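You operate a simulated robot arm through the tools that you are given. There is no shell and no other tool. Be economical: measure what you need, move in short steps, check, and stop when the job is done.

Carry out the task below with a simulated robot arm. There is one attempt and no reset: what you move stays moved.

Task
Hang the blue clip from the dark case on the rack that the lot card names.
Fine: the clip sits astride that rack's rod; its hold-down down over the ring, its latch and the drawer shut; leave the other racks as they are.

It is judged by the outcome, as a careful person would: the job done as asked, and still so three seconds after it is handed in. It fails if anything else is knocked over, pushed out of place, dropped, spilled or broken.

Robot
A 6-joint arm with a fingered hand on a trunk, on a base that drives. Base frame: it is fixed to the floor where the robot stands at the start and does not move with it; the origin is under the middle of the robot, x ahead of it, y to its left, z up. Units: m, rad, N and s.
With the tool pointing down near the work surface it reaches from about 0.1 to 0.44 m from the robot's upright axis, wherever it stands. Its first joint turns from -2.897 to 2.897 rad. Places, roughly: brake pedal a [0.3, 0.9, 0.1]; brake pedal b [1, -0.2, 0.1]; drawer of the dark case [1, 0.1, 0.5]; green ring [1.25, 0, 0.75]. Payload 5 kg.
Tool frame: the origin (TCP) lies between the finger pads and is the grasp point; the fingertips stand 0.036 m ahead of it; z points along the fingers, y is the line along which they close. Largest opening 0.12 m; the body of the gripper starts 0.042 m behind the TCP. The gripper is a hand of 4 fingers: y runs from the thumb to the fingers, the wrist lies at [-0.019, -0.123, -0.211] in the tool frame, and closing takes about 1.5 s.
Orientation is that of the tool frame in the base frame, as [roll, pitch, yaw] about the fixed x, y, z axes, in that order (R = Rz(yaw) Ry(pitch) Rx(roll)). With the fingers straight down and the wrist toward the robot, the tool's x, y and z point along [0, 1, 0], [1, 0, 0] and [0, 0, -1] of the base frame.

Tools
- The arm moves only by the tool send_rows. Its argument "steps" is one flat list of numbers, 7 for each row, row after row: the shift along the base's x, y, z in units of 25 mm (1.0 is 25 mm), then the turn, a rotation vector about the base's x, y, z in units of 8 degrees (1.0 is 8 degrees), then the gripper command, from -1 (shut) to 1 (fully open), values between in proportion. In form: [tx, ty, tz, wx, wy, wz, grip, tx, ty, tz, wx, wy, wz, grip, ...]. A call has 1 to 10 rows; each row shifts and turns the commanded pose from where the row before left it. A call with a number of a shift or a turn outside -1 to 1 is refused whole. Each row takes 0.2 s and may step no farther than 0.05 m and 0.15 rad from the row before; otherwise, or with a gripper value out of range, the whole call is refused. Where a pose cannot be reached the arm comes as near as it can. A force on the tool above 90 N (or 10 N above the force at the start of the call, whichever is more), or a blocked arm, ends the call early, and 0.2 s more pass. The fingers move at their own pace (about 0.045 m/s each) and stop on an object; they squeeze with about 32 N. The grip force told is the motor's: it shows also when the fingers shut on nothing. Time passes only in rows, and 0.2 s behind the last, so rows that do not move let the fingers close. The reply holds the time, the measured pose of the TCP, the force on the tool along the base axes, the opening and the grip force, in the units named above and with some noise, with the torque about the TCP (base axes, N m) and any sound that the robot's microphone picked up, and new pictures: "show" is both (left out), scene, wrist or none.
- Cameras (640 x 400 px; columns grow to the right, rows downward): "scene" is now at [0.1133, 0.0248, 1.4982]; the picture's right is [0.31, -0.95, 0.00], its down [-0.58, -0.19, -0.79] and it looks along [0.75, 0.24, -0.61] (base axes); focal length 292 px, centre (320, 200). "wrist" rides on the gripper at [0.073, -0.101, -0.142] in the tool frame; the picture's right is [-0.79, 0.29, -0.54], its down [-0.56, -0.70, 0.44] and it looks along [-0.25, 0.65, 0.71] (tool axes); focal length 280 px, centre (320, 200). There is no depth. A picture from a camera that has moved, and an enlarged one, comes with that camera's place and axes in the base frame and with its lens.
- lift_body(by): slides the trunk up (or, below 0, down) by that many m; the arm and the scene camera ride with it, the base frame stays. It gives what a move gives, with no picture.
- roll_base(legs): drives the robot by 1 to 6 legs, each [ahead, turn to the left] in m and rad, along the robot's own axes; the way and the turn of a leg run together, so that a leg with both is an arc; at most 1.5 m and 3.142 rad a leg. The arm and the cameras ride along, it lands a little off, and it stops where it bumps. It gives what a move gives, and a new picture of the scene camera.
- grasp_type(shape): the hand has 4 fingers and takes this shape, open, in about a second: jaw (thumb against the fingers, like two jaws); tri (thumb and two fingers); tip (a fingertip pinch); poke (one finger out to press); point (the index stretched); flat (the hand flat); cup (the hand cupped); fist (a fist). The gripper value then closes the fingers along that shape, each until it touches; the sizes above hold for jaw. It gives what a move gives, with no picture.
- pan_tilt(pan, tilt): turns the head with the scene camera to pan (to the left, within 1.501 rad either way) and tilt (down, from -0.506 to 1.204), counted from straight ahead of the robot. It gives what a move gives, and a new picture of the scene camera.
- enlarge(camera, box): a new picture of the part [left, top, right, bottom] of that camera's present view, enlarged. The clock stands still meanwhile.
- hand_in(): hands the job in; it is judged then, once.

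Work in short steps. Places have to be worked out from the pictures, the camera data and where the tool is seen: move nearer, look again, correct. Check each grasp and each placing, and mend what went wrong. You have 120 turns and 260 pictures in all, those below and enlarged ones among them. Open the gripper and draw the arm clear of the work before you hand the job in, unless the task says otherwise; then end with one line.

The tools are called after "Emit:" as name(argument=value, ...) on one line, values as JSON. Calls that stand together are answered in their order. send_rows: Moves the arm, as the interface text tells. Its arguments: {"type":"object","properties":{"steps":{"type":"array","items":{"type":"number"}},"show":{"type":"string","enum":["both","scene","wrist","none"]}},"required":["steps"]} The other tools are called the same way: lift_body (by) slides the trunk up or down; grasp_type (shape) gives the hand a shape; roll_base (legs) drives the base; pan_tilt (pan, tilt) turns the head that bears the scene camera; enlarge (camera, box) takes an enlarged picture of a part of a camera's view; hand_in () hands the job in.

At the start:

```text
clock: 0.0
position: [0.7087, 0.0837, 0.999]
orientation: [-3.141, 0.0, 1.57]
ft_force: [0.3, -0.3, -0.7]
wrist_torque: [0.0, -0.01, 0.0]
opening: 0.1196
gripper_force: 0.1
shape: jaw
trunk travel left (down, up): [-0.5, 0.34]
robot x, y, heading: [0.0005, 0.0014, 0.001]
head pan, tilt: [0.312, 0.66]
```

scene: 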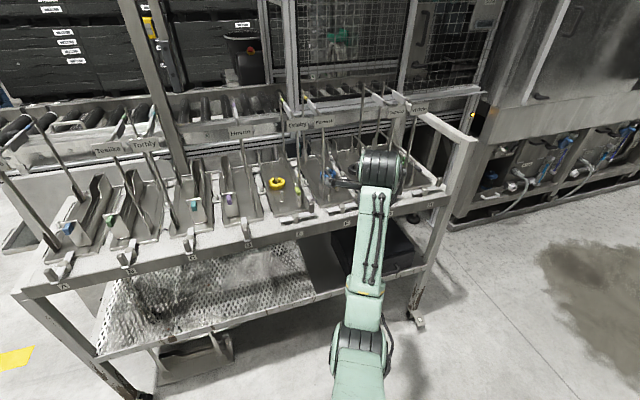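
wrist: 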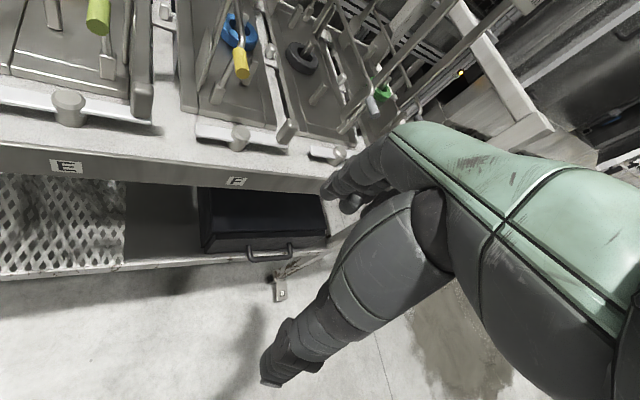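

The scene shows a cart with several racks with name plates, and a dark case with a drawer on the lower shelf. I'll enlarge to find the lot card and names.

Emit:
enlarge(camera="scene", box=[0, 80, 240, 280])

Emit:
enlarge(camera="scene", box=[220, 80, 460, 280])

Emit:
enlarge(camera="wrist", box=[160, 0, 460, 300])

```text
2.00 times, centred on (120, 180) of scene
camera zoom: at [0.1133, 0.0248, 1.4982], right [0.31, -0.95, 0.0], down [-0.58, -0.19, -0.79], along [0.75, 0.24, -0.61], focal length 584 px, centre (720, 240)
```

zoom: 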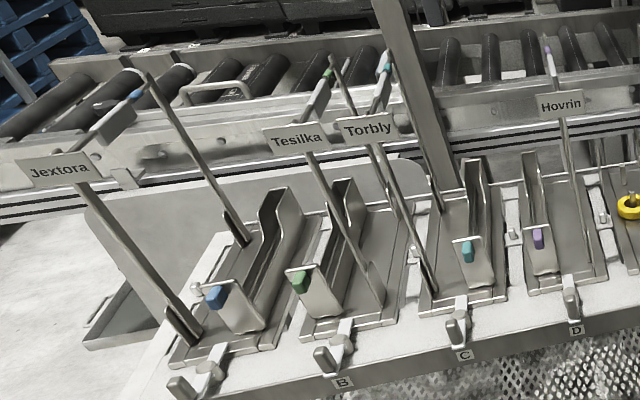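

```text
2.00 times, centred on (340, 180) of scene
camera zoom: at [0.1133, 0.0248, 1.4982], right [0.31, -0.95, 0.0], down [-0.58, -0.19, -0.79], along [0.75, 0.24, -0.61], focal length 584 px, centre (280, 240)
```

zoom: 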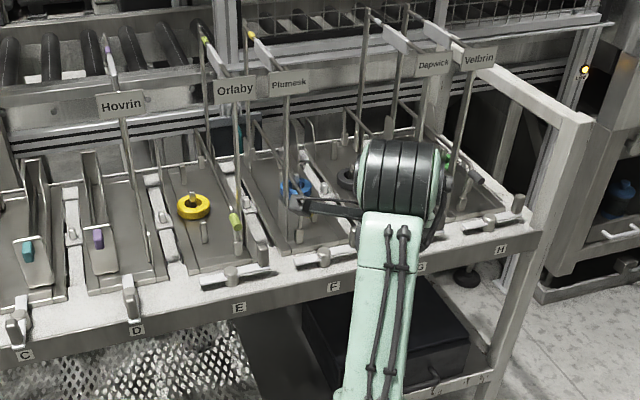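

```text
1.33 times, centred on (310, 150) of wrist
camera zoom: at [0.6084, 0.1569, 1.1426], right [0.29, -0.79, 0.54], down [-0.7, -0.56, -0.44], along [0.65, -0.25, -0.71], focal length 374 px, centre (333, 267)
```

zoom: 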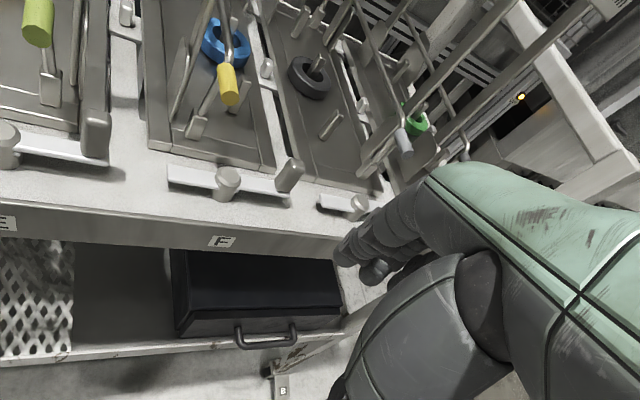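

Racks A–H are named Jextora, Tesilka, Torbly, Hovrin, Orlaby, Plumesk, Dapwick, Velbrin. The lot card is not seen yet; I look around with the head.

Emit:
pan_tilt(pan=-0.5, tilt=0.5)

Emit:
pan_tilt(pan=0.9, tilt=0.6)

Emit:
pan_tilt(pan=0.1, tilt=0.2)

```text
clock: 1.1
position: [0.7092, 0.084, 1.0007]
orientation: [-3.141, -0.001, 1.57]
ft_force: [0.6, 0.5, 0.1]
wrist_torque: [0.01, 0.0, 0.03]
opening: 0.1195
gripper_force: 0.1
shape: jaw
trunk travel left (down, up): [-0.5, 0.34]
robot x, y, heading: [-0.0004, 0.0016, -0.002]
head pan, tilt: [-0.499, 0.499]
camera scene: at [0.111, -0.0452, 1.5124], right [-0.48, -0.88, 0.0], down [-0.42, 0.23, -0.88], along [0.77, -0.42, -0.48], focal length 292 px, centre (320, 200)
```

scene: 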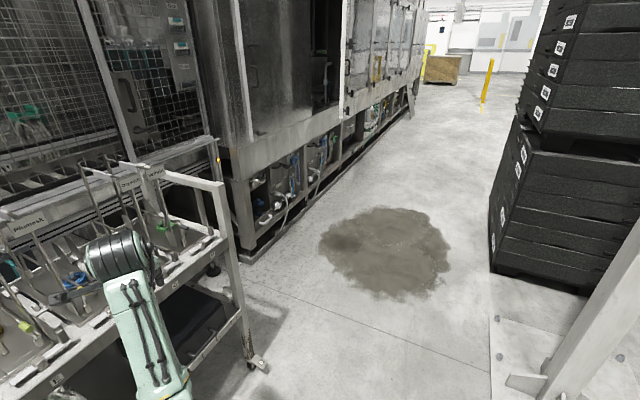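

```text
clock: 2.7
position: [0.7096, 0.083, 0.9996]
orientation: [-3.141, 0.0, 1.571]
ft_force: [-0.1, 0.1, 1.0]
wrist_torque: [-0.01, -0.01, -0.02]
opening: 0.1197
gripper_force: 0.1
shape: jaw
trunk travel left (down, up): [-0.5, 0.34]
robot x, y, heading: [0.0028, -0.0034, 0.003]
head pan, tilt: [0.901, 0.6]
camera scene: at [0.086, 0.0675, 1.5034], right [0.78, -0.62, 0.0], down [-0.35, -0.44, -0.83], along [0.51, 0.65, -0.56], focal length 292 px, centre (320, 200)
```

scene: 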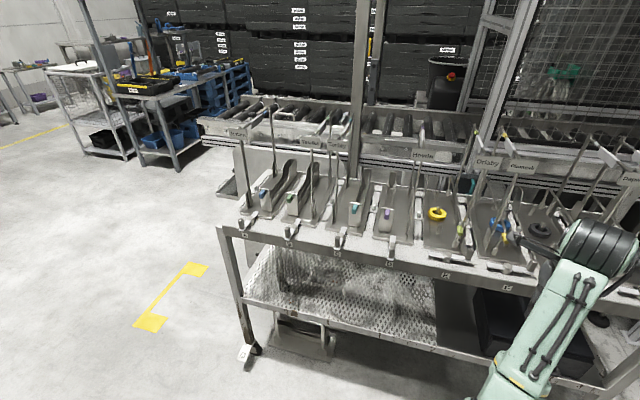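

```text
clock: 3.8
position: [0.7109, 0.0832, 0.9994]
orientation: [3.141, -0.001, 1.571]
ft_force: [0.5, 0.0, -0.2]
wrist_torque: [0.02, -0.02, 0.0]
opening: 0.1197
gripper_force: 0.1
shape: jaw
trunk travel left (down, up): [-0.5, 0.34]
robot x, y, heading: [-0.0007, 0.0002, 0.001]
head pan, tilt: [0.099, 0.201]
camera scene: at [0.1237, 0.0076, 1.5401], right [0.1, -0.99, 0.0], down [-0.2, -0.02, -0.98], along [0.97, 0.1, -0.2], focal length 292 px, centre (320, 200)
```

scene: 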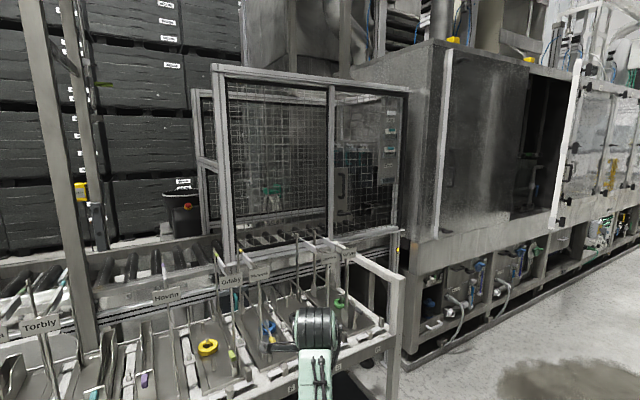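

No lot card seen yet. The cart is on castors with brake pedals; I'll look down at the castors and the drawer case more closely.

Emit:
pan_tilt(pan=-0.15, tilt=0.85)

Emit:
enlarge(camera="scene", box=[160, 0, 480, 200])

Emit:
enlarge(camera="wrist", box=[180, 170, 340, 310])

Emit:
pan_tilt(pan=1.2, tilt=0.9)

Emit:
enlarge(camera="scene", box=[300, 150, 500, 275])

```text
clock: 4.8
position: [0.7098, 0.0833, 0.9995]
orientation: [-3.142, -0.001, 1.57]
ft_force: [0.0, 0.0, 0.3]
wrist_torque: [-0.02, -0.05, 0.04]
opening: 0.1195
gripper_force: 0.1
shape: jaw
trunk travel left (down, up): [-0.5, 0.34]
robot x, y, heading: [-0.0002, -0.0007, -0.001]
head pan, tilt: [-0.15, 0.85]
camera scene: at [0.1084, -0.0134, 1.4826], right [-0.15, -0.99, 0.0], down [-0.74, 0.11, -0.66], along [0.65, -0.1, -0.75], focal length 292 px, centre (320, 200)
```

scene: 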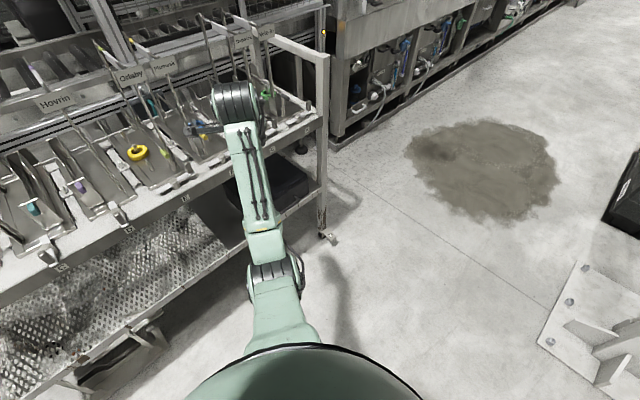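

```text
2.00 times, centred on (320, 100) of scene
camera zoom: at [0.1084, -0.0134, 1.4826], right [-0.15, -0.99, 0.0], down [-0.74, 0.11, -0.66], along [0.65, -0.1, -0.75], focal length 584 px, centre (320, 400)
```

zoom: 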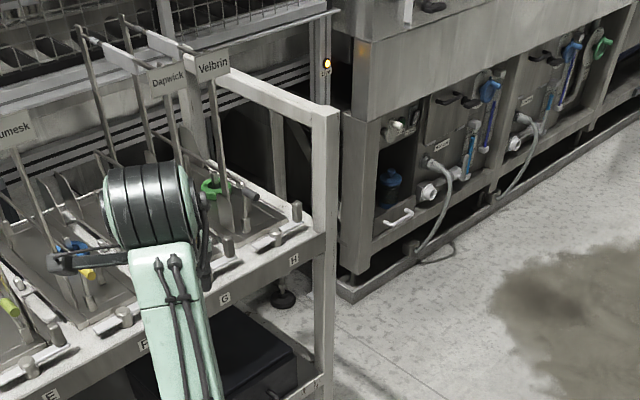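

```text
2.86 times, centred on (260, 240) of wrist
camera zoom: at [0.6084, 0.1569, 1.1426], right [0.29, -0.79, 0.54], down [-0.7, -0.56, -0.44], along [0.65, -0.25, -0.71], focal length 801 px, centre (491, 86)
```

zoom: 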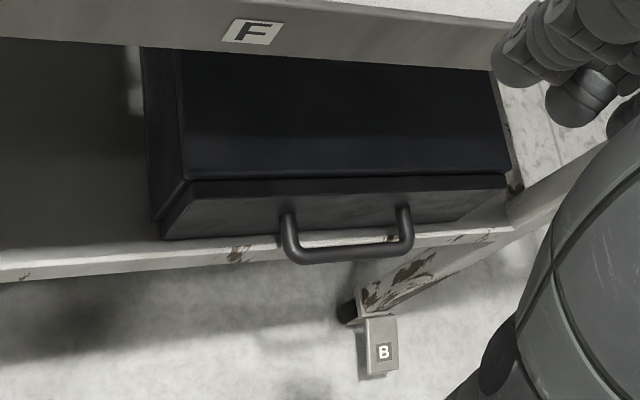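

```text
clock: 6.3
position: [0.7094, 0.0838, 0.9998]
orientation: [3.142, 0.0, 1.57]
ft_force: [-0.2, -0.3, 0.2]
wrist_torque: [-0.05, 0.01, -0.02]
opening: 0.1196
gripper_force: 0.1
shape: jaw
trunk travel left (down, up): [-0.5, 0.34]
robot x, y, heading: [-0.0011, -0.0031, 0.002]
head pan, tilt: [1.201, 0.901]
camera scene: at [0.0584, 0.0686, 1.4786], right [0.93, -0.36, 0.0], down [-0.28, -0.73, -0.62], along [0.23, 0.58, -0.78], focal length 292 px, centre (320, 200)
```

scene: 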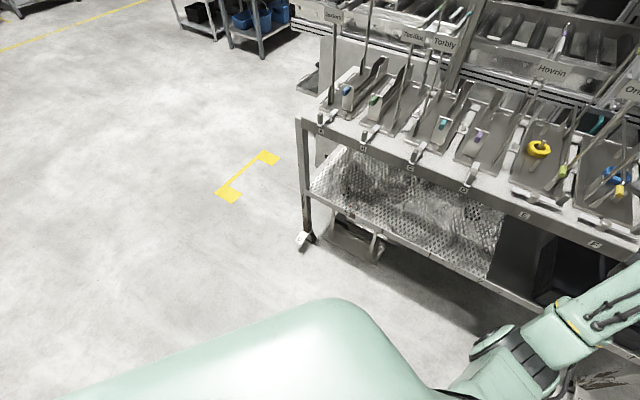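

```text
3.20 times, centred on (400, 212) of scene
camera zoom: at [0.0584, 0.0686, 1.4786], right [0.93, -0.36, 0.0], down [-0.28, -0.73, -0.62], along [0.23, 0.58, -0.78], focal length 935 px, centre (64, 160)
```

zoom: 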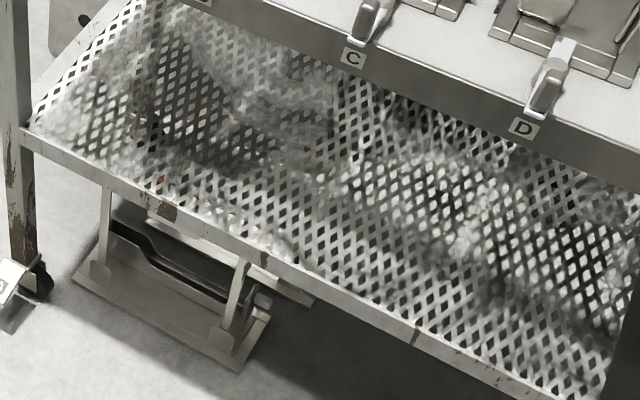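

Check the state of brake pedal A and look for a card elsewhere.

Emit:
enlarge(camera="scene", box=[280, 205, 360, 255])

Emit:
enlarge(camera="wrist", box=[240, 250, 320, 310])

Emit:
pan_tilt(pan=1.0, tilt=0.3)

Emit:
enlarge(camera="scene", box=[220, 200, 540, 400])

```text
8.00 times, centred on (320, 230) of scene
camera zoom: at [0.0584, 0.0686, 1.4786], right [0.93, -0.36, 0.0], down [-0.28, -0.73, -0.62], along [0.23, 0.58, -0.78], focal length 2338 px, centre (320, -40)
```

zoom: 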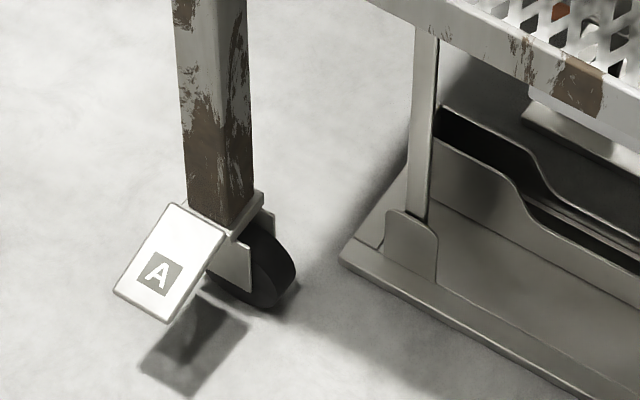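

```text
6.67 times, centred on (280, 280) of wrist
camera zoom: at [0.6084, 0.1569, 1.1426], right [0.29, -0.79, 0.54], down [-0.7, -0.56, -0.44], along [0.65, -0.25, -0.71], focal length 1869 px, centre (587, -333)
```

zoom: 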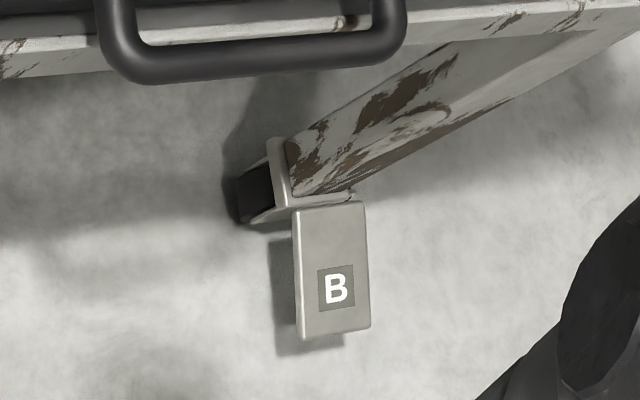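

```text
clock: 7.3
position: [0.7104, 0.0835, 0.9992]
orientation: [3.142, -0.001, 1.571]
ft_force: [-0.2, -0.7, 0.3]
wrist_torque: [-0.03, -0.01, 0.02]
opening: 0.1198
gripper_force: 0.0
shape: jaw
trunk travel left (down, up): [-0.5, 0.34]
robot x, y, heading: [-0.0021, 0.0026, 0.003]
head pan, tilt: [1.0, 0.3]
camera scene: at [0.0814, 0.0768, 1.5308], right [0.84, -0.54, 0.0], down [-0.16, -0.25, -0.95], along [0.52, 0.8, -0.3], focal length 292 px, centre (320, 200)
```

scene: 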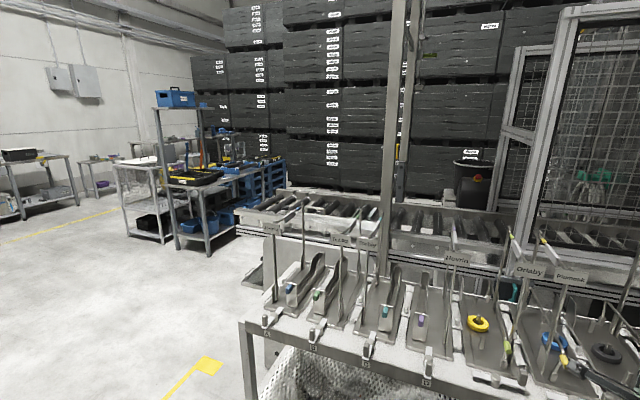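

```text
2.00 times, centred on (380, 300) of scene
camera zoom: at [0.0814, 0.0768, 1.5308], right [0.84, -0.54, 0.0], down [-0.16, -0.25, -0.95], along [0.52, 0.8, -0.3], focal length 584 px, centre (200, 0)
```

zoom: 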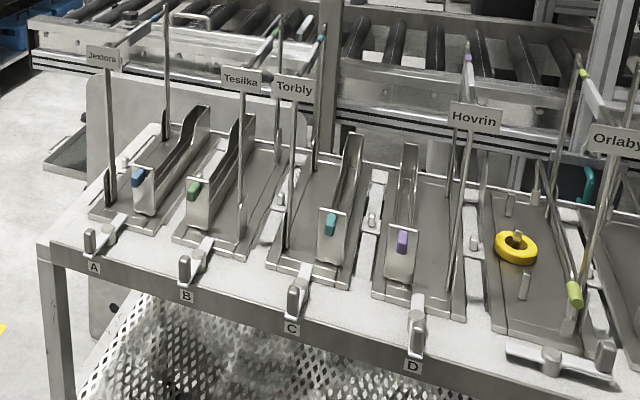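

Both pedals seem possibly raised, so I'll want closer views. First I retract the arm so driving is safe.

Emit:
send_rows(steps=[-1, -0.3, 0, 0, 0, 0, 1, -1, -0.3, 0, 0, 0, 0, 1, -1, -0.3, 0, 0, 0, 0, 1, -1, -0.3, 0, 0, 0, 0, 1, -1, -0.3, 0, 0, 0, 0, 1, -1, -0.3, 0, 0, 0, 0, 1, -1, -0.3, 0, 0, 0, 0, 1, -1, -0.3, 0, 0, 0, 0, 1, -1, -0.3, 0, 0, 0, 0, 1, -1, -0.3, 0, 0, 0, 0, 1], show="wrist")

Emit:
pan_tilt(pan=0.2, tilt=0.6)

```text
clock: 9.5
position: [0.5175, 0.0112, 0.9043]
orientation: [3.138, 0.001, 1.571]
ft_force: [0.2, -0.3, 0.3]
wrist_torque: [0.01, 0.02, 0.0]
opening: 0.1197
gripper_force: 0.0
shape: jaw
out of reach, approached as far as the arm can: row 2, 3, 4, 5, 6, 7, 8, 9, 10
trunk travel left (down, up): [-0.5, 0.34]
robot x, y, heading: [0.0033, 0.0028, -0.003]
head pan, tilt: [1.0, 0.3]
camera wrist: at [0.4151, 0.0843, 1.0464], right [0.29, -0.79, 0.54], down [-0.7, -0.56, -0.45], along [0.66, -0.25, -0.71], focal length 280 px, centre (320, 200)
```

wrist: 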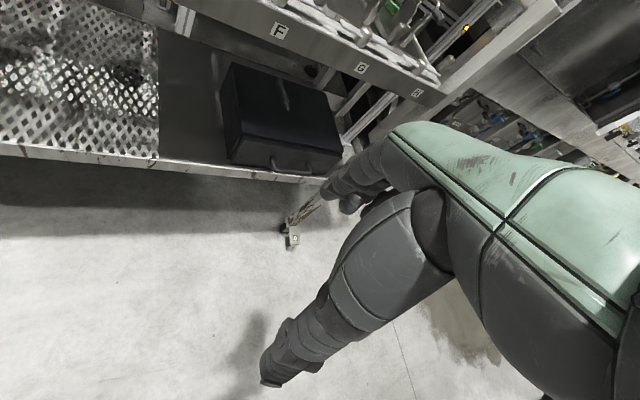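

```text
clock: 10.7
position: [0.5187, 0.0112, 0.9029]
orientation: [3.136, 0.0, 1.57]
ft_force: [-0.2, 0.1, 0.2]
wrist_torque: [-0.01, -0.01, 0.02]
opening: 0.1199
gripper_force: 0.0
shape: jaw
trunk travel left (down, up): [-0.5, 0.34]
robot x, y, heading: [0.0024, 0.002, -0.005]
head pan, tilt: [0.201, 0.6]
camera scene: at [0.1176, 0.0159, 1.5034], right [0.2, -0.98, 0.0], down [-0.55, -0.11, -0.83], along [0.81, 0.17, -0.56], focal length 292 px, centre (320, 200)
```

scene: 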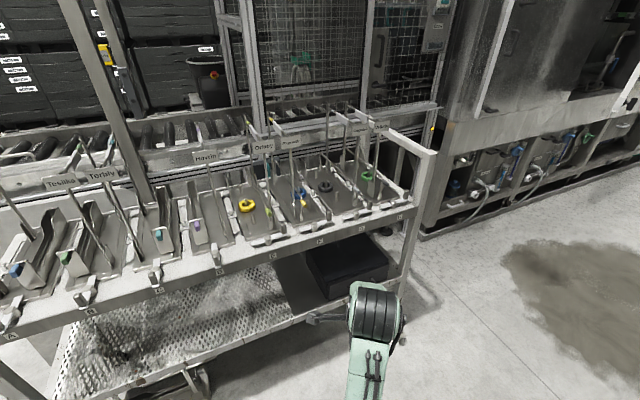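

Reaching nearer needs a lower tool. I move down and back.

Emit:
send_rows(steps=[0, 0, -1, 0, 0, 0, 1, 0, 0, -1, 0, 0, 0, 1, 0, 0, -1, 0, 0, 0, 1, -1, 0, -1, 0, 0, 0, 1, -1, 0, -1, 0, 0, 0, 1, -1, 0, -1, 0, 0, 0, 1, -1, 0, 0, 0, 0, 0, 1, -1, 0, 0, 0, 0, 0, 1, -1, 0, 0, 0, 0, 0, 1, -1, 0, 0, 0, 0, 0, 1], show="none")

```text
clock: 12.8
position: [0.4448, 0.0098, 0.8085]
orientation: [2.962, 0.011, 1.579]
ft_force: [-0.6, -0.4, 0.0]
wrist_torque: [0.0, 0.02, -0.03]
opening: 0.1202
gripper_force: 0.0
shape: jaw
trunk travel left (down, up): [-0.5, 0.34]
robot x, y, heading: [-0.0011, -0.0039, -0.001]
head pan, tilt: [0.201, 0.6]
stopped in row 10: the arm was blocked; the commanded pose is now the measured one
```

Retracted to about 0.44 m. Now drive to the right end of the cart to look at pedal B and the case.

Emit:
roll_base(legs=[[0, -0.738], [0.743, 0], [0, 1.305]])

Emit:
pan_tilt(pan=0.1, tilt=1.0)

```text
clock: 23.3
position: [0.9185, -0.2482, 0.8083]
orientation: [2.965, 0.01, 2.145]
ft_force: [-0.4, -0.3, -0.7]
wrist_torque: [0.03, -0.02, 0.0]
opening: 0.1198
gripper_force: 0.1
shape: jaw
trunk travel left (down, up): [-0.5, 0.34]
robot x, y, heading: [0.5438, -0.4939, 0.569]
head pan, tilt: [0.201, 0.6]
camera scene: at [0.6457, -0.4142, 1.5025], right [0.69, -0.72, 0.0], down [-0.41, -0.4, -0.82], along [0.59, 0.57, -0.57], focal length 292 px, centre (320, 200)
```

scene: 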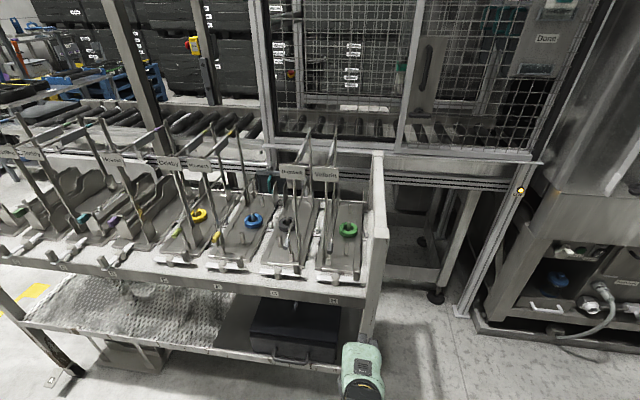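

```text
clock: 24.1
position: [0.9171, -0.2482, 0.8097]
orientation: [2.963, 0.009, 2.145]
ft_force: [0.7, -0.2, -0.2]
wrist_torque: [-0.01, 0.0, -0.01]
opening: 0.12
gripper_force: 0.0
shape: jaw
trunk travel left (down, up): [-0.5, 0.34]
robot x, y, heading: [0.5479, -0.4899, 0.569]
head pan, tilt: [0.099, 1.0]
camera scene: at [0.6355, -0.4332, 1.4707], right [0.62, -0.79, 0.0], down [-0.66, -0.52, -0.54], along [0.42, 0.33, -0.84], focal length 292 px, centre (320, 200)
```

scene: 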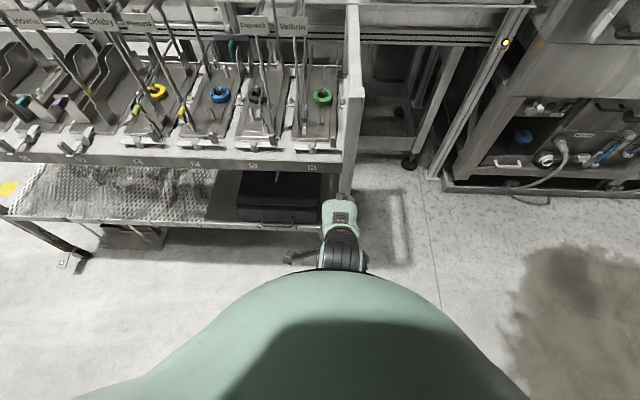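

Lower the trunk to look at pedal B and the drawer with the wrist camera.

Emit:
enlarge(camera="scene", box=[80, 20, 400, 220])

Emit:
lift_body(by=-0.3)

Emit:
enlarge(camera="wrist", box=[0, 0, 640, 400])

Emit:
pan_tilt(pan=0.2, tilt=0.6)

```text
2.00 times, centred on (240, 120) of scene
camera zoom: at [0.6355, -0.4332, 1.4707], right [0.62, -0.79, 0.0], down [-0.66, -0.52, -0.54], along [0.42, 0.33, -0.84], focal length 584 px, centre (480, 360)
```

zoom: 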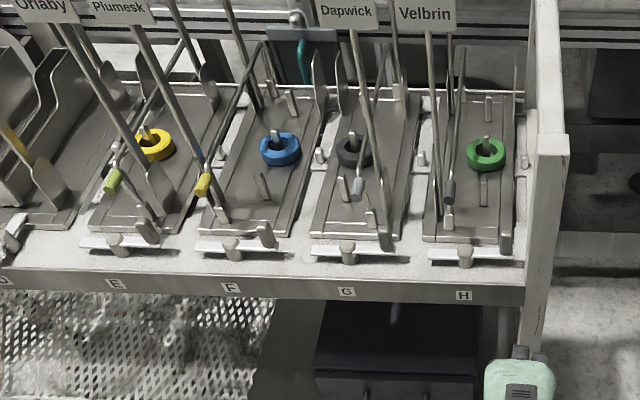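

```text
clock: 27.1
position: [0.9185, -0.2473, 0.5116]
orientation: [2.958, 0.01, 2.147]
ft_force: [0.7, -0.3, -0.3]
wrist_torque: [0.01, 0.01, 0.0]
opening: 0.1199
gripper_force: 0.0
shape: jaw
trunk travel left (down, up): [-0.2, 0.64]
robot x, y, heading: [0.548, -0.4942, 0.569]
head pan, tilt: [0.099, 1.0]
```

```text
1.00 times, centred on (320, 200) of wrist (not enlarged: the box is as wide or as high as the picture)
camera zoom: at [0.7725, -0.2529, 0.6323], right [0.58, -0.56, 0.59], down [-0.2, -0.81, -0.56], along [0.79, 0.2, -0.58], focal length 280 px, centre (320, 200)
```

zoom: 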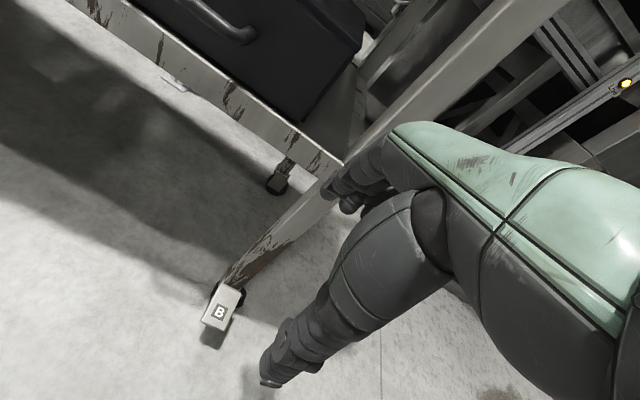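

```text
clock: 28.0
position: [0.9187, -0.2467, 0.5117]
orientation: [2.958, 0.012, 2.144]
ft_force: [-0.2, 0.1, 0.2]
wrist_torque: [-0.01, 0.0, -0.04]
opening: 0.1198
gripper_force: 0.2
shape: jaw
trunk travel left (down, up): [-0.2, 0.64]
robot x, y, heading: [0.5505, -0.4934, 0.567]
head pan, tilt: [0.201, 0.6]
camera scene: at [0.6422, -0.4155, 1.2023], right [0.69, -0.72, 0.0], down [-0.41, -0.4, -0.82], along [0.59, 0.57, -0.57], focal length 292 px, centre (320, 200)
```

scene: 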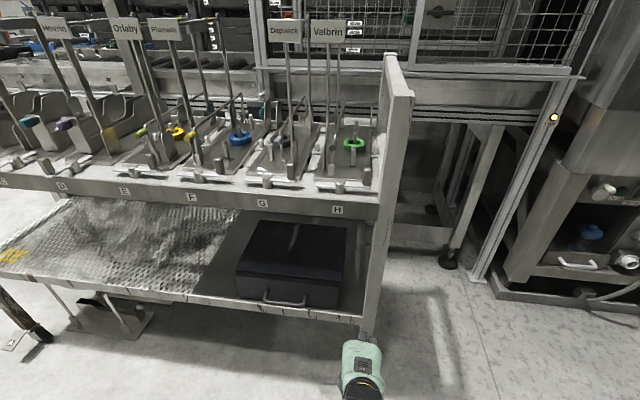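

Emit:
enlarge(camera="wrist", box=[170, 250, 290, 370])

Emit:
enlarge(camera="scene", box=[220, 20, 400, 210])

Emit:
enlarge(camera="scene", box=[0, 290, 120, 380])

```text
3.33 times, centred on (230, 310) of wrist
camera zoom: at [0.7724, -0.253, 0.6327], right [0.58, -0.56, 0.59], down [-0.2, -0.81, -0.56], along [0.79, 0.2, -0.58], focal length 935 px, centre (620, -167)
```

zoom: 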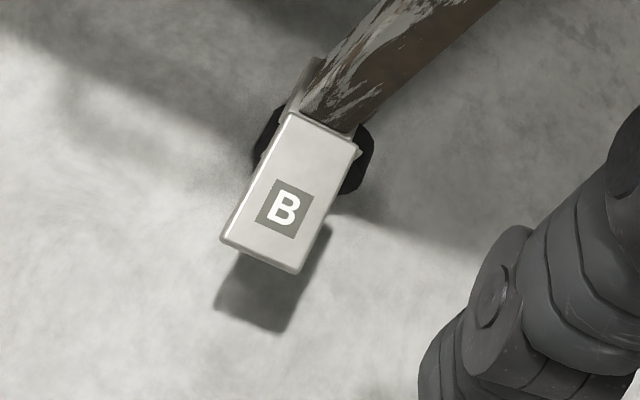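

```text
2.11 times, centred on (310, 115) of scene
camera zoom: at [0.6422, -0.4155, 1.2023], right [0.69, -0.72, 0.0], down [-0.41, -0.4, -0.82], along [0.59, 0.57, -0.57], focal length 615 px, centre (341, 379)
```

zoom: 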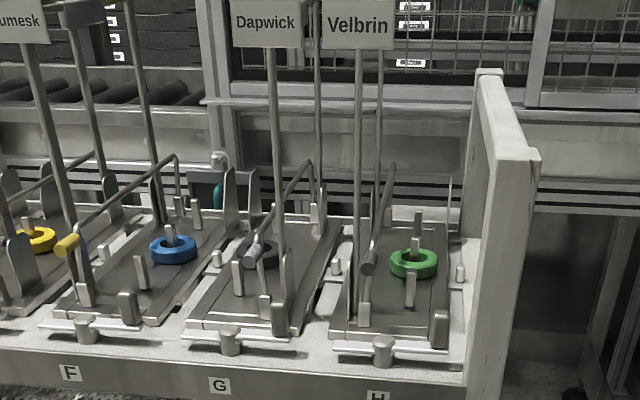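

```text
4.44 times, centred on (60, 335) of scene
camera zoom: at [0.6422, -0.4155, 1.2023], right [0.69, -0.72, 0.0], down [-0.41, -0.4, -0.82], along [0.59, 0.57, -0.57], focal length 1299 px, centre (1476, -400)
```

zoom: 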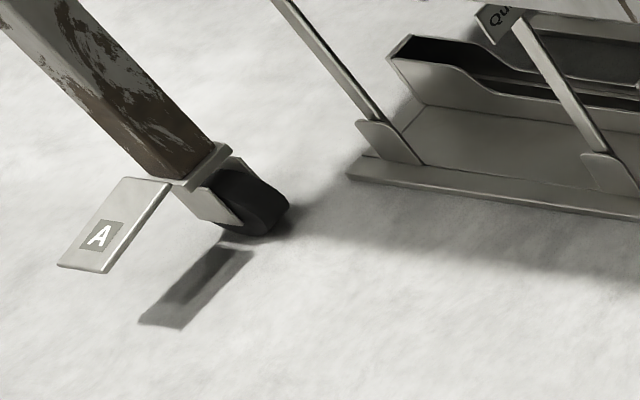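

Nine racks exist (one more, "Qu…", lies under the cart). Pedal B appears at about (1.02,-0.22,0.1) and looks raised; I'll close the hand, lower the trunk and press it.

Emit:
lift_body(by=-0.19)

Emit:
send_rows(steps=[1, 0.25, 0, -0.35, 0.55, 0, -1, 1, 0.25, 0, -0.35, 0.55, 0, -1, 1, 0.25, 0, 0, 0, 0, -1, 1, 0.25, 0, 0, 0, 0, -1, 0, 0, 0, 0, 0, 0, -1, 0, 0, 0, 0, 0, 0, -1, 0, 0, 0, 0, 0, 0, -1, 0, 0, 0, 0, 0, 0, -1], show="both")

```text
clock: 30.1
position: [0.9177, -0.2477, 0.3233]
orientation: [2.954, 0.01, 2.146]
ft_force: [-0.1, 0.1, -0.3]
wrist_torque: [0.0, -0.01, -0.01]
opening: 0.12
gripper_force: 0.0
shape: jaw
trunk travel left (down, up): [-0.01, 0.83]
robot x, y, heading: [0.5467, -0.4947, 0.567]
head pan, tilt: [0.201, 0.6]
```

```text
clock: 31.9
position: [1.0142, -0.2249, 0.3217]
orientation: [3.139, 0.008, 2.148]
ft_force: [0.2, 0.0, 0.2]
wrist_torque: [-0.01, 0.02, 0.02]
opening: 0.0
gripper_force: 31.9
shape: jaw
trunk travel left (down, up): [-0.01, 0.83]
robot x, y, heading: [0.5454, -0.494, 0.569]
head pan, tilt: [0.201, 0.6]
camera scene: at [0.6372, -0.4192, 1.0134], right [0.69, -0.72, 0.0], down [-0.41, -0.39, -0.83], along [0.59, 0.57, -0.56], focal length 292 px, centre (320, 200)
camera wrist: at [0.8893, -0.2182, 0.464], right [0.67, -0.5, 0.55], down [-0.28, -0.85, -0.44], along [0.69, 0.14, -0.71], focal length 280 px, centre (320, 200)
```

scene: 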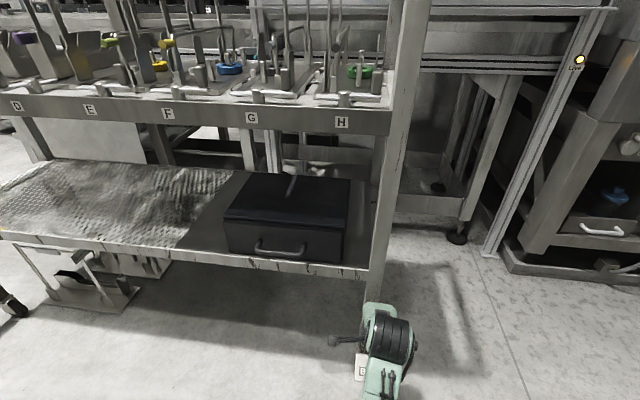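
wrist: 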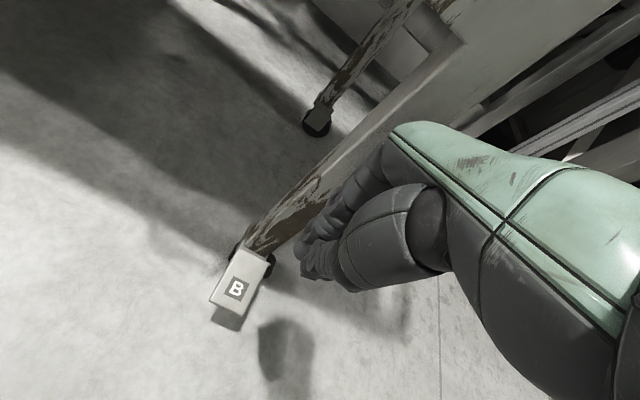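

Triangulation puts the pedal label at about (1.00,-0.213,0.18), so it's raised. Move above it and press down gradually.

Emit:
send_rows(steps=[-0.5, 0.2, -1, 0, 0, 0, -1, 0, 0, -1, 0, 0, 0, -1, 0, 0, -1, 0, 0, 0, -1, 0, 0, -0.6, 0, 0, 0, -1, 0, 0, -0.6, 0, 0, 0, -1, 0, 0, -0.6, 0, 0, 0, -1], show="both")

```text
clock: 33.3
position: [1.0018, -0.2191, 0.2008]
orientation: [3.141, 0.009, 2.148]
ft_force: [0.2, 0.1, -0.1]
wrist_torque: [0.0, 0.01, -0.02]
opening: 0.0002
gripper_force: 32.1
shape: jaw
trunk travel left (down, up): [-0.01, 0.83]
robot x, y, heading: [0.5485, -0.4975, 0.568]
head pan, tilt: [0.201, 0.6]
camera scene: at [0.6371, -0.4192, 1.0134], right [0.69, -0.72, 0.0], down [-0.41, -0.39, -0.83], along [0.59, 0.57, -0.56], focal length 292 px, centre (320, 200)
camera wrist: at [0.8765, -0.2125, 0.3437], right [0.67, -0.5, 0.55], down [-0.28, -0.85, -0.44], along [0.69, 0.14, -0.71], focal length 280 px, centre (320, 200)
```

scene: 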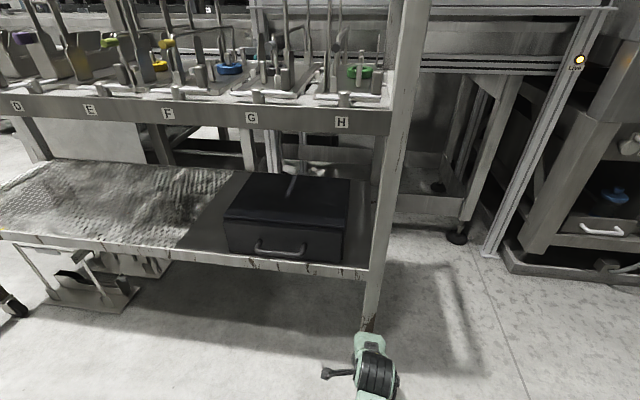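
wrist: 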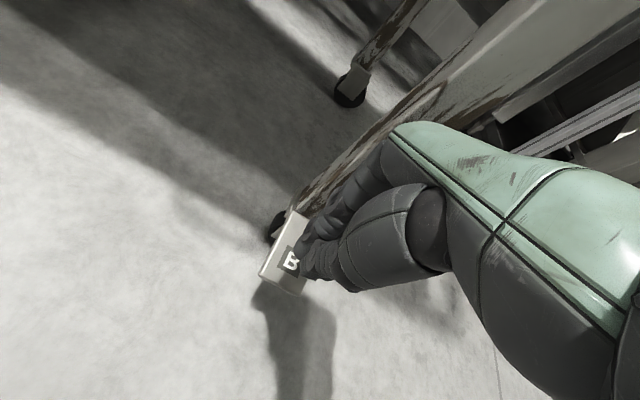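

Refined: label about (1.025,-0.21,0.12). Nudge over and press on down with force monitoring.

Emit:
send_rows(steps=[0.5, 0.15, -0.4, 0, 0, 0, -1, 0, 0, -0.5, 0, 0, 0, -1, 0, 0, -0.5, 0, 0, 0, -1, 0, 0, -0.5, 0, 0, 0, -1, 0, 0, -0.5, 0, 0, 0, -1, 0, 0, -0.5, 0, 0, 0, -1], show="wrist")

```text
clock: 34.7
position: [1.018, -0.2144, 0.1385]
orientation: [3.12, 0.006, 2.148]
ft_force: [-6.3, -2.2, 48.5]
wrist_torque: [0.36, 0.26, 0.06]
opening: 0.0001
gripper_force: 31.8
shape: jaw
trunk travel left (down, up): [-0.01, 0.83]
robot x, y, heading: [0.546, -0.4919, 0.566]
head pan, tilt: [0.201, 0.6]
camera wrist: at [0.8903, -0.2087, 0.2782], right [0.66, -0.51, 0.55], down [-0.27, -0.85, -0.45], along [0.7, 0.15, -0.7], focal length 280 px, centre (320, 200)
```

wrist: 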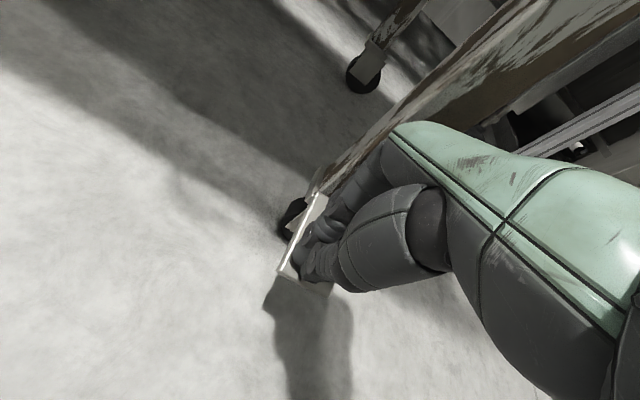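

The hand is pressing with about 48 N (tip z≈0.10). Press a little more.

Emit:
send_rows(steps=[0, 0, -0.4, 0, 0, 0, -1, 0, 0, -0.4, 0, 0, 0, -1, 0, 0, -0.4, 0, 0, 0, -1, 0, 0, -0.4, 0, 0, 0, -1], show="wrist")

```text
clock: 35.2
position: [1.025, -0.2109, 0.1366]
orientation: [3.094, 0.008, 2.145]
ft_force: [-20.0, -11.1, 52.2]
wrist_torque: [-0.25, 0.87, 0.06]
opening: 0.0
gripper_force: 32.1
shape: jaw
trunk travel left (down, up): [-0.01, 0.83]
robot x, y, heading: [0.5499, -0.4948, 0.568]
head pan, tilt: [0.201, 0.6]
stopped in row 2: the force on the tool passed its limit at 97 N (the readings are from after the stop); the commanded pose is now the measured one
camera wrist: at [0.8928, -0.2066, 0.2747], right [0.65, -0.52, 0.56], down [-0.26, -0.84, -0.47], along [0.71, 0.16, -0.68], focal length 280 px, centre (320, 200)
```

wrist: 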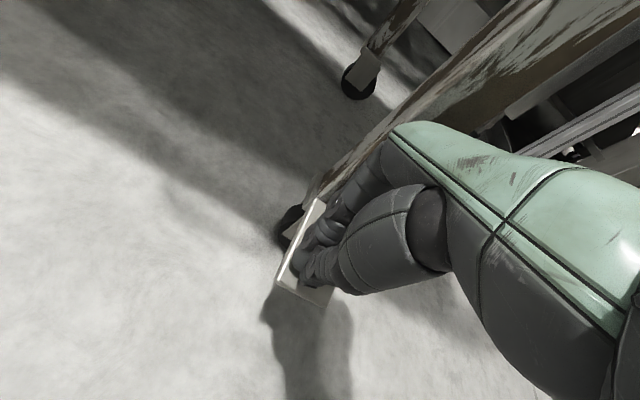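

Hit its stop (97 N). Lift off and look.

Emit:
send_rows(steps=[0, 0, 1, 0, 0, 0, -1, -0.6, -0.2, 1, 0.15, -0.2, 0, -1, 0, 0, 1, 0, 0, 0, -1, 0, 0, 1, 0, 0, 0, -1, 0, 0, 1, 0, 0, 0, -1, 0, 0, 1, 0, 0, 0, -1, 0, 0, 1, 0, 0, 0, -1], show="wrist")

Emit:
enlarge(camera="wrist", box=[170, 210, 330, 350])

```text
clock: 36.8
position: [1.0049, -0.217, 0.3053]
orientation: [3.077, 0.004, 2.146]
ft_force: [0.0, 0.0, 0.2]
wrist_torque: [0.01, 0.01, -0.03]
opening: 0.0002
gripper_force: 32.2
shape: jaw
trunk travel left (down, up): [-0.01, 0.83]
robot x, y, heading: [0.5481, -0.4997, 0.57]
head pan, tilt: [0.201, 0.6]
camera wrist: at [0.8726, -0.2151, 0.4409], right [0.64, -0.52, 0.56], down [-0.26, -0.84, -0.48], along [0.72, 0.17, -0.67], focal length 280 px, centre (320, 200)
```

wrist: 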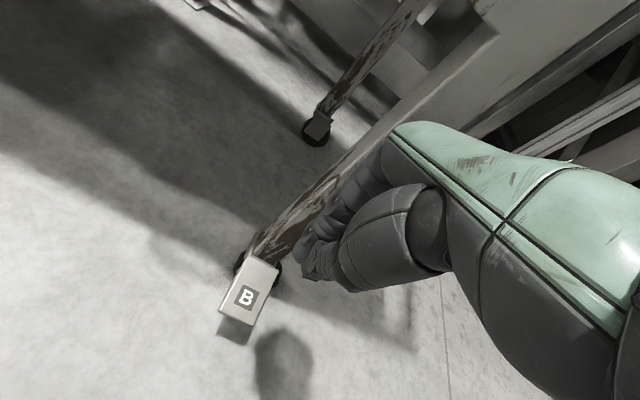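

```text
2.86 times, centred on (250, 280) of wrist
camera zoom: at [0.8726, -0.2151, 0.4409], right [0.64, -0.52, 0.56], down [-0.26, -0.84, -0.48], along [0.72, 0.17, -0.67], focal length 801 px, centre (520, -29)
```

zoom: 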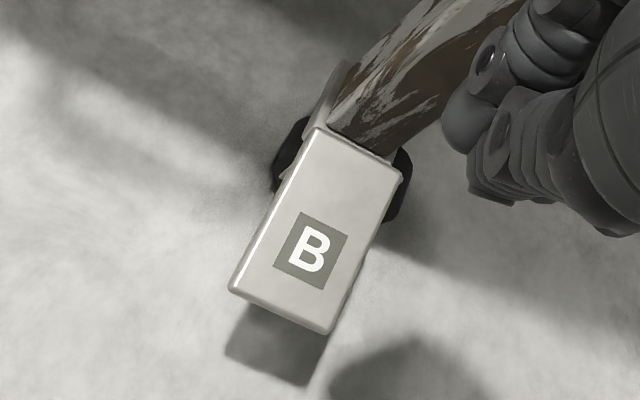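

Comparing shadows, B was already low, while pedal A has a much larger shadow gap – it is the raised one. I raise the hand, back off a little and drive to pedal A (about (0.26,0.845)).

Emit:
send_rows(steps=[-0.85, -0.54, 0, 0, 0, 0, -1, -0.85, -0.54, 0, 0, 0, 0, -1, -0.85, -0.54, 0, 0, 0, 0, -1], show="none")

Emit:
roll_base(legs=[[-0.05, 0], [0, 1.626], [1.298, 0], [0, -1.627], [0.05, 0]])

Emit:
enlarge(camera="wrist", box=[0, 0, 640, 400])

```text
clock: 37.6
position: [0.9428, -0.2583, 0.305]
orientation: [3.075, 0.005, 2.146]
ft_force: [-0.7, -0.3, -0.1]
wrist_torque: [-0.01, 0.0, 0.02]
opening: 0.0002
gripper_force: 31.8
shape: jaw
trunk travel left (down, up): [-0.01, 0.83]
robot x, y, heading: [0.5464, -0.496, 0.57]
head pan, tilt: [0.201, 0.6]
```

```text
clock: 55.1
position: [0.2064, 0.7787, 0.3049]
orientation: [3.074, 0.005, 2.129]
ft_force: [-0.1, -0.1, 0.2]
wrist_torque: [-0.01, -0.01, -0.04]
opening: 0.0
gripper_force: 31.9
shape: jaw
trunk travel left (down, up): [-0.01, 0.83]
robot x, y, heading: [-0.1905, 0.5475, 0.551]
head pan, tilt: [0.201, 0.6]
camera scene: at [-0.101, 0.6235, 1.0134], right [0.68, -0.73, 0.0], down [-0.41, -0.38, -0.83], along [0.6, 0.56, -0.56], focal length 292 px, centre (320, 200)
```

scene: 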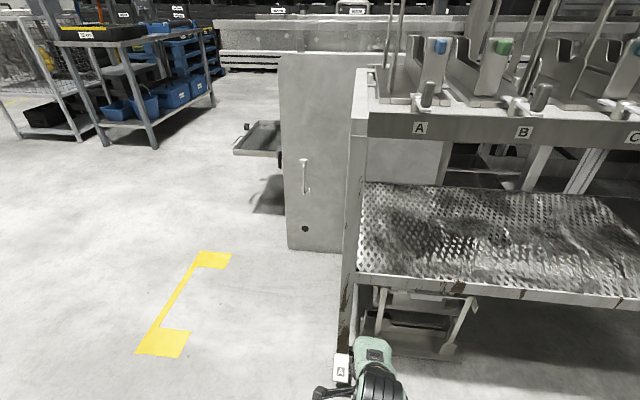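

```text
1.00 times, centred on (320, 200) of wrist (not enlarged: the box is as wide or as high as the picture)
camera zoom: at [0.075, 0.7836, 0.4408], right [0.63, -0.53, 0.56], down [-0.27, -0.83, -0.49], along [0.73, 0.15, -0.67], focal length 280 px, centre (320, 200)
```

zoom: 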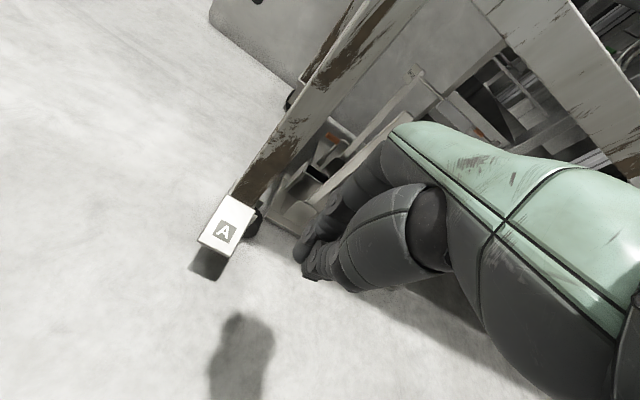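

Pedal A label is near (0.245,0.865,~0.12). Fix the tilt and move over it, then look.

Emit:
send_rows(steps=[0.7, 1, 0, -0.25, 0.4, 0, -1, 0.7, 1, -1, 0, 0, 0, -1, 0, 1, -1, 0, 0, 0, -1, 0, 0, -1, 0, 0, 0, -1, 0, 0, -0.8, 0, 0, 0, -1], show="both")

```text
clock: 56.3
position: [0.2432, 0.8535, 0.2086]
orientation: [3.141, 0.005, 2.128]
ft_force: [0.0, 0.0, -0.2]
wrist_torque: [-0.02, 0.0, 0.02]
opening: 0.0
gripper_force: 31.9
shape: jaw
trunk travel left (down, up): [-0.01, 0.83]
robot x, y, heading: [-0.1951, 0.5499, 0.552]
head pan, tilt: [0.201, 0.6]
camera scene: at [-0.1009, 0.6236, 1.0134], right [0.68, -0.73, 0.0], down [-0.41, -0.38, -0.83], along [0.6, 0.56, -0.56], focal length 292 px, centre (320, 200)
camera wrist: at [0.1183, 0.8635, 0.3523], right [0.66, -0.52, 0.55], down [-0.3, -0.85, -0.44], along [0.69, 0.13, -0.71], focal length 280 px, centre (320, 200)
```

scene: 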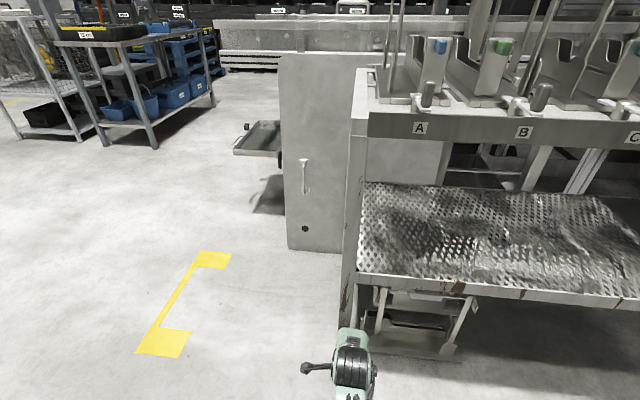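
wrist: 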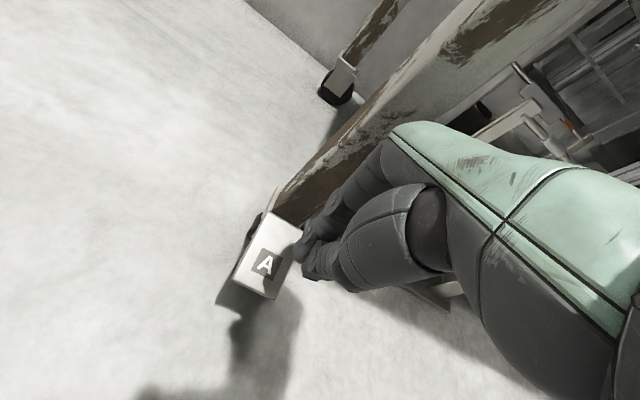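

Label A at about (0.262,0.873). Move over it and press.

Emit:
send_rows(steps=[0.5, 0.6, -0.4, 0, 0, 0, -1, 0, 0, -0.6, 0, 0, 0, -1, 0, 0, -0.6, 0, 0, 0, -1, 0, 0, -0.5, 0, 0, 0, -1, 0, 0, -0.4, 0, 0, 0, -1], show="wrist")

```text
clock: 57.5
position: [0.2542, 0.87, 0.1487]
orientation: [-3.141, 0.006, 2.128]
ft_force: [0.2, 0.2, -0.1]
wrist_torque: [0.01, 0.0, 0.0]
opening: 0.0
gripper_force: 31.9
shape: jaw
trunk travel left (down, up): [-0.01, 0.83]
robot x, y, heading: [-0.1943, 0.5499, 0.549]
head pan, tilt: [0.201, 0.6]
camera wrist: at [0.1303, 0.8784, 0.2902], right [0.66, -0.52, 0.55], down [-0.3, -0.85, -0.44], along [0.69, 0.13, -0.71], focal length 280 px, centre (320, 200)
```

wrist: 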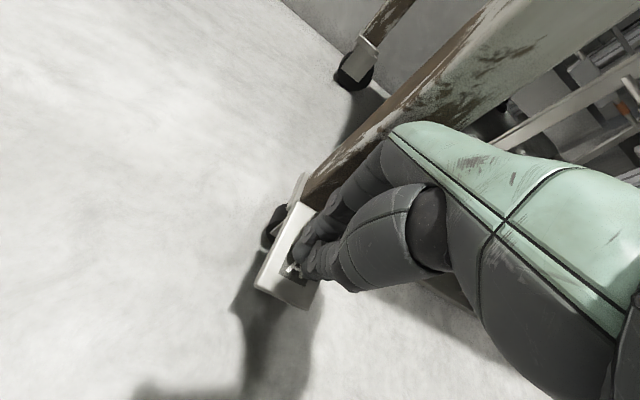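

No contact yet; continue down.

Emit:
send_rows(steps=[0, 0, -0.4, 0, 0, 0, -1, 0, 0, -0.4, 0, 0, 0, -1, 0, 0, -0.4, 0, 0, 0, -1, 0, 0, -0.4, 0, 0, 0, -1, 0, 0, -0.4, 0, 0, 0, -1], show="wrist")

```text
clock: 58.3
position: [0.2619, 0.8745, 0.1419]
orientation: [3.102, 0.001, 2.13]
ft_force: [-27.8, -18.6, 57.4]
wrist_torque: [-0.55, 0.94, 0.0]
opening: 0.0
gripper_force: 31.8
shape: jaw
trunk travel left (down, up): [-0.01, 0.83]
robot x, y, heading: [-0.1912, 0.5484, 0.547]
head pan, tilt: [0.201, 0.6]
stopped in row 3: the force on the tool passed its limit at 100 N (the readings are from after the stop); the commanded pose is now the measured one
camera wrist: at [0.1328, 0.8803, 0.2803], right [0.64, -0.53, 0.55], down [-0.28, -0.84, -0.47], along [0.71, 0.15, -0.69], focal length 280 px, centre (320, 200)
```

wrist: 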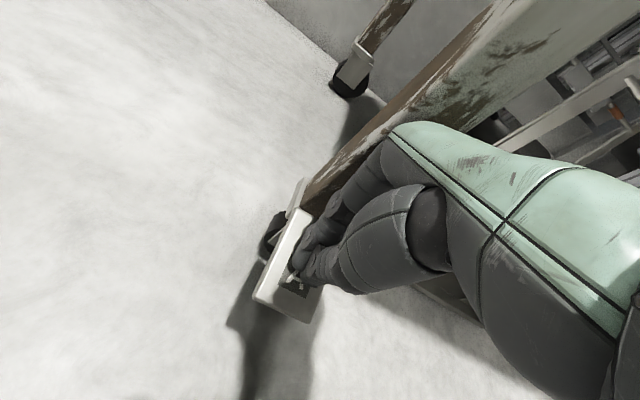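

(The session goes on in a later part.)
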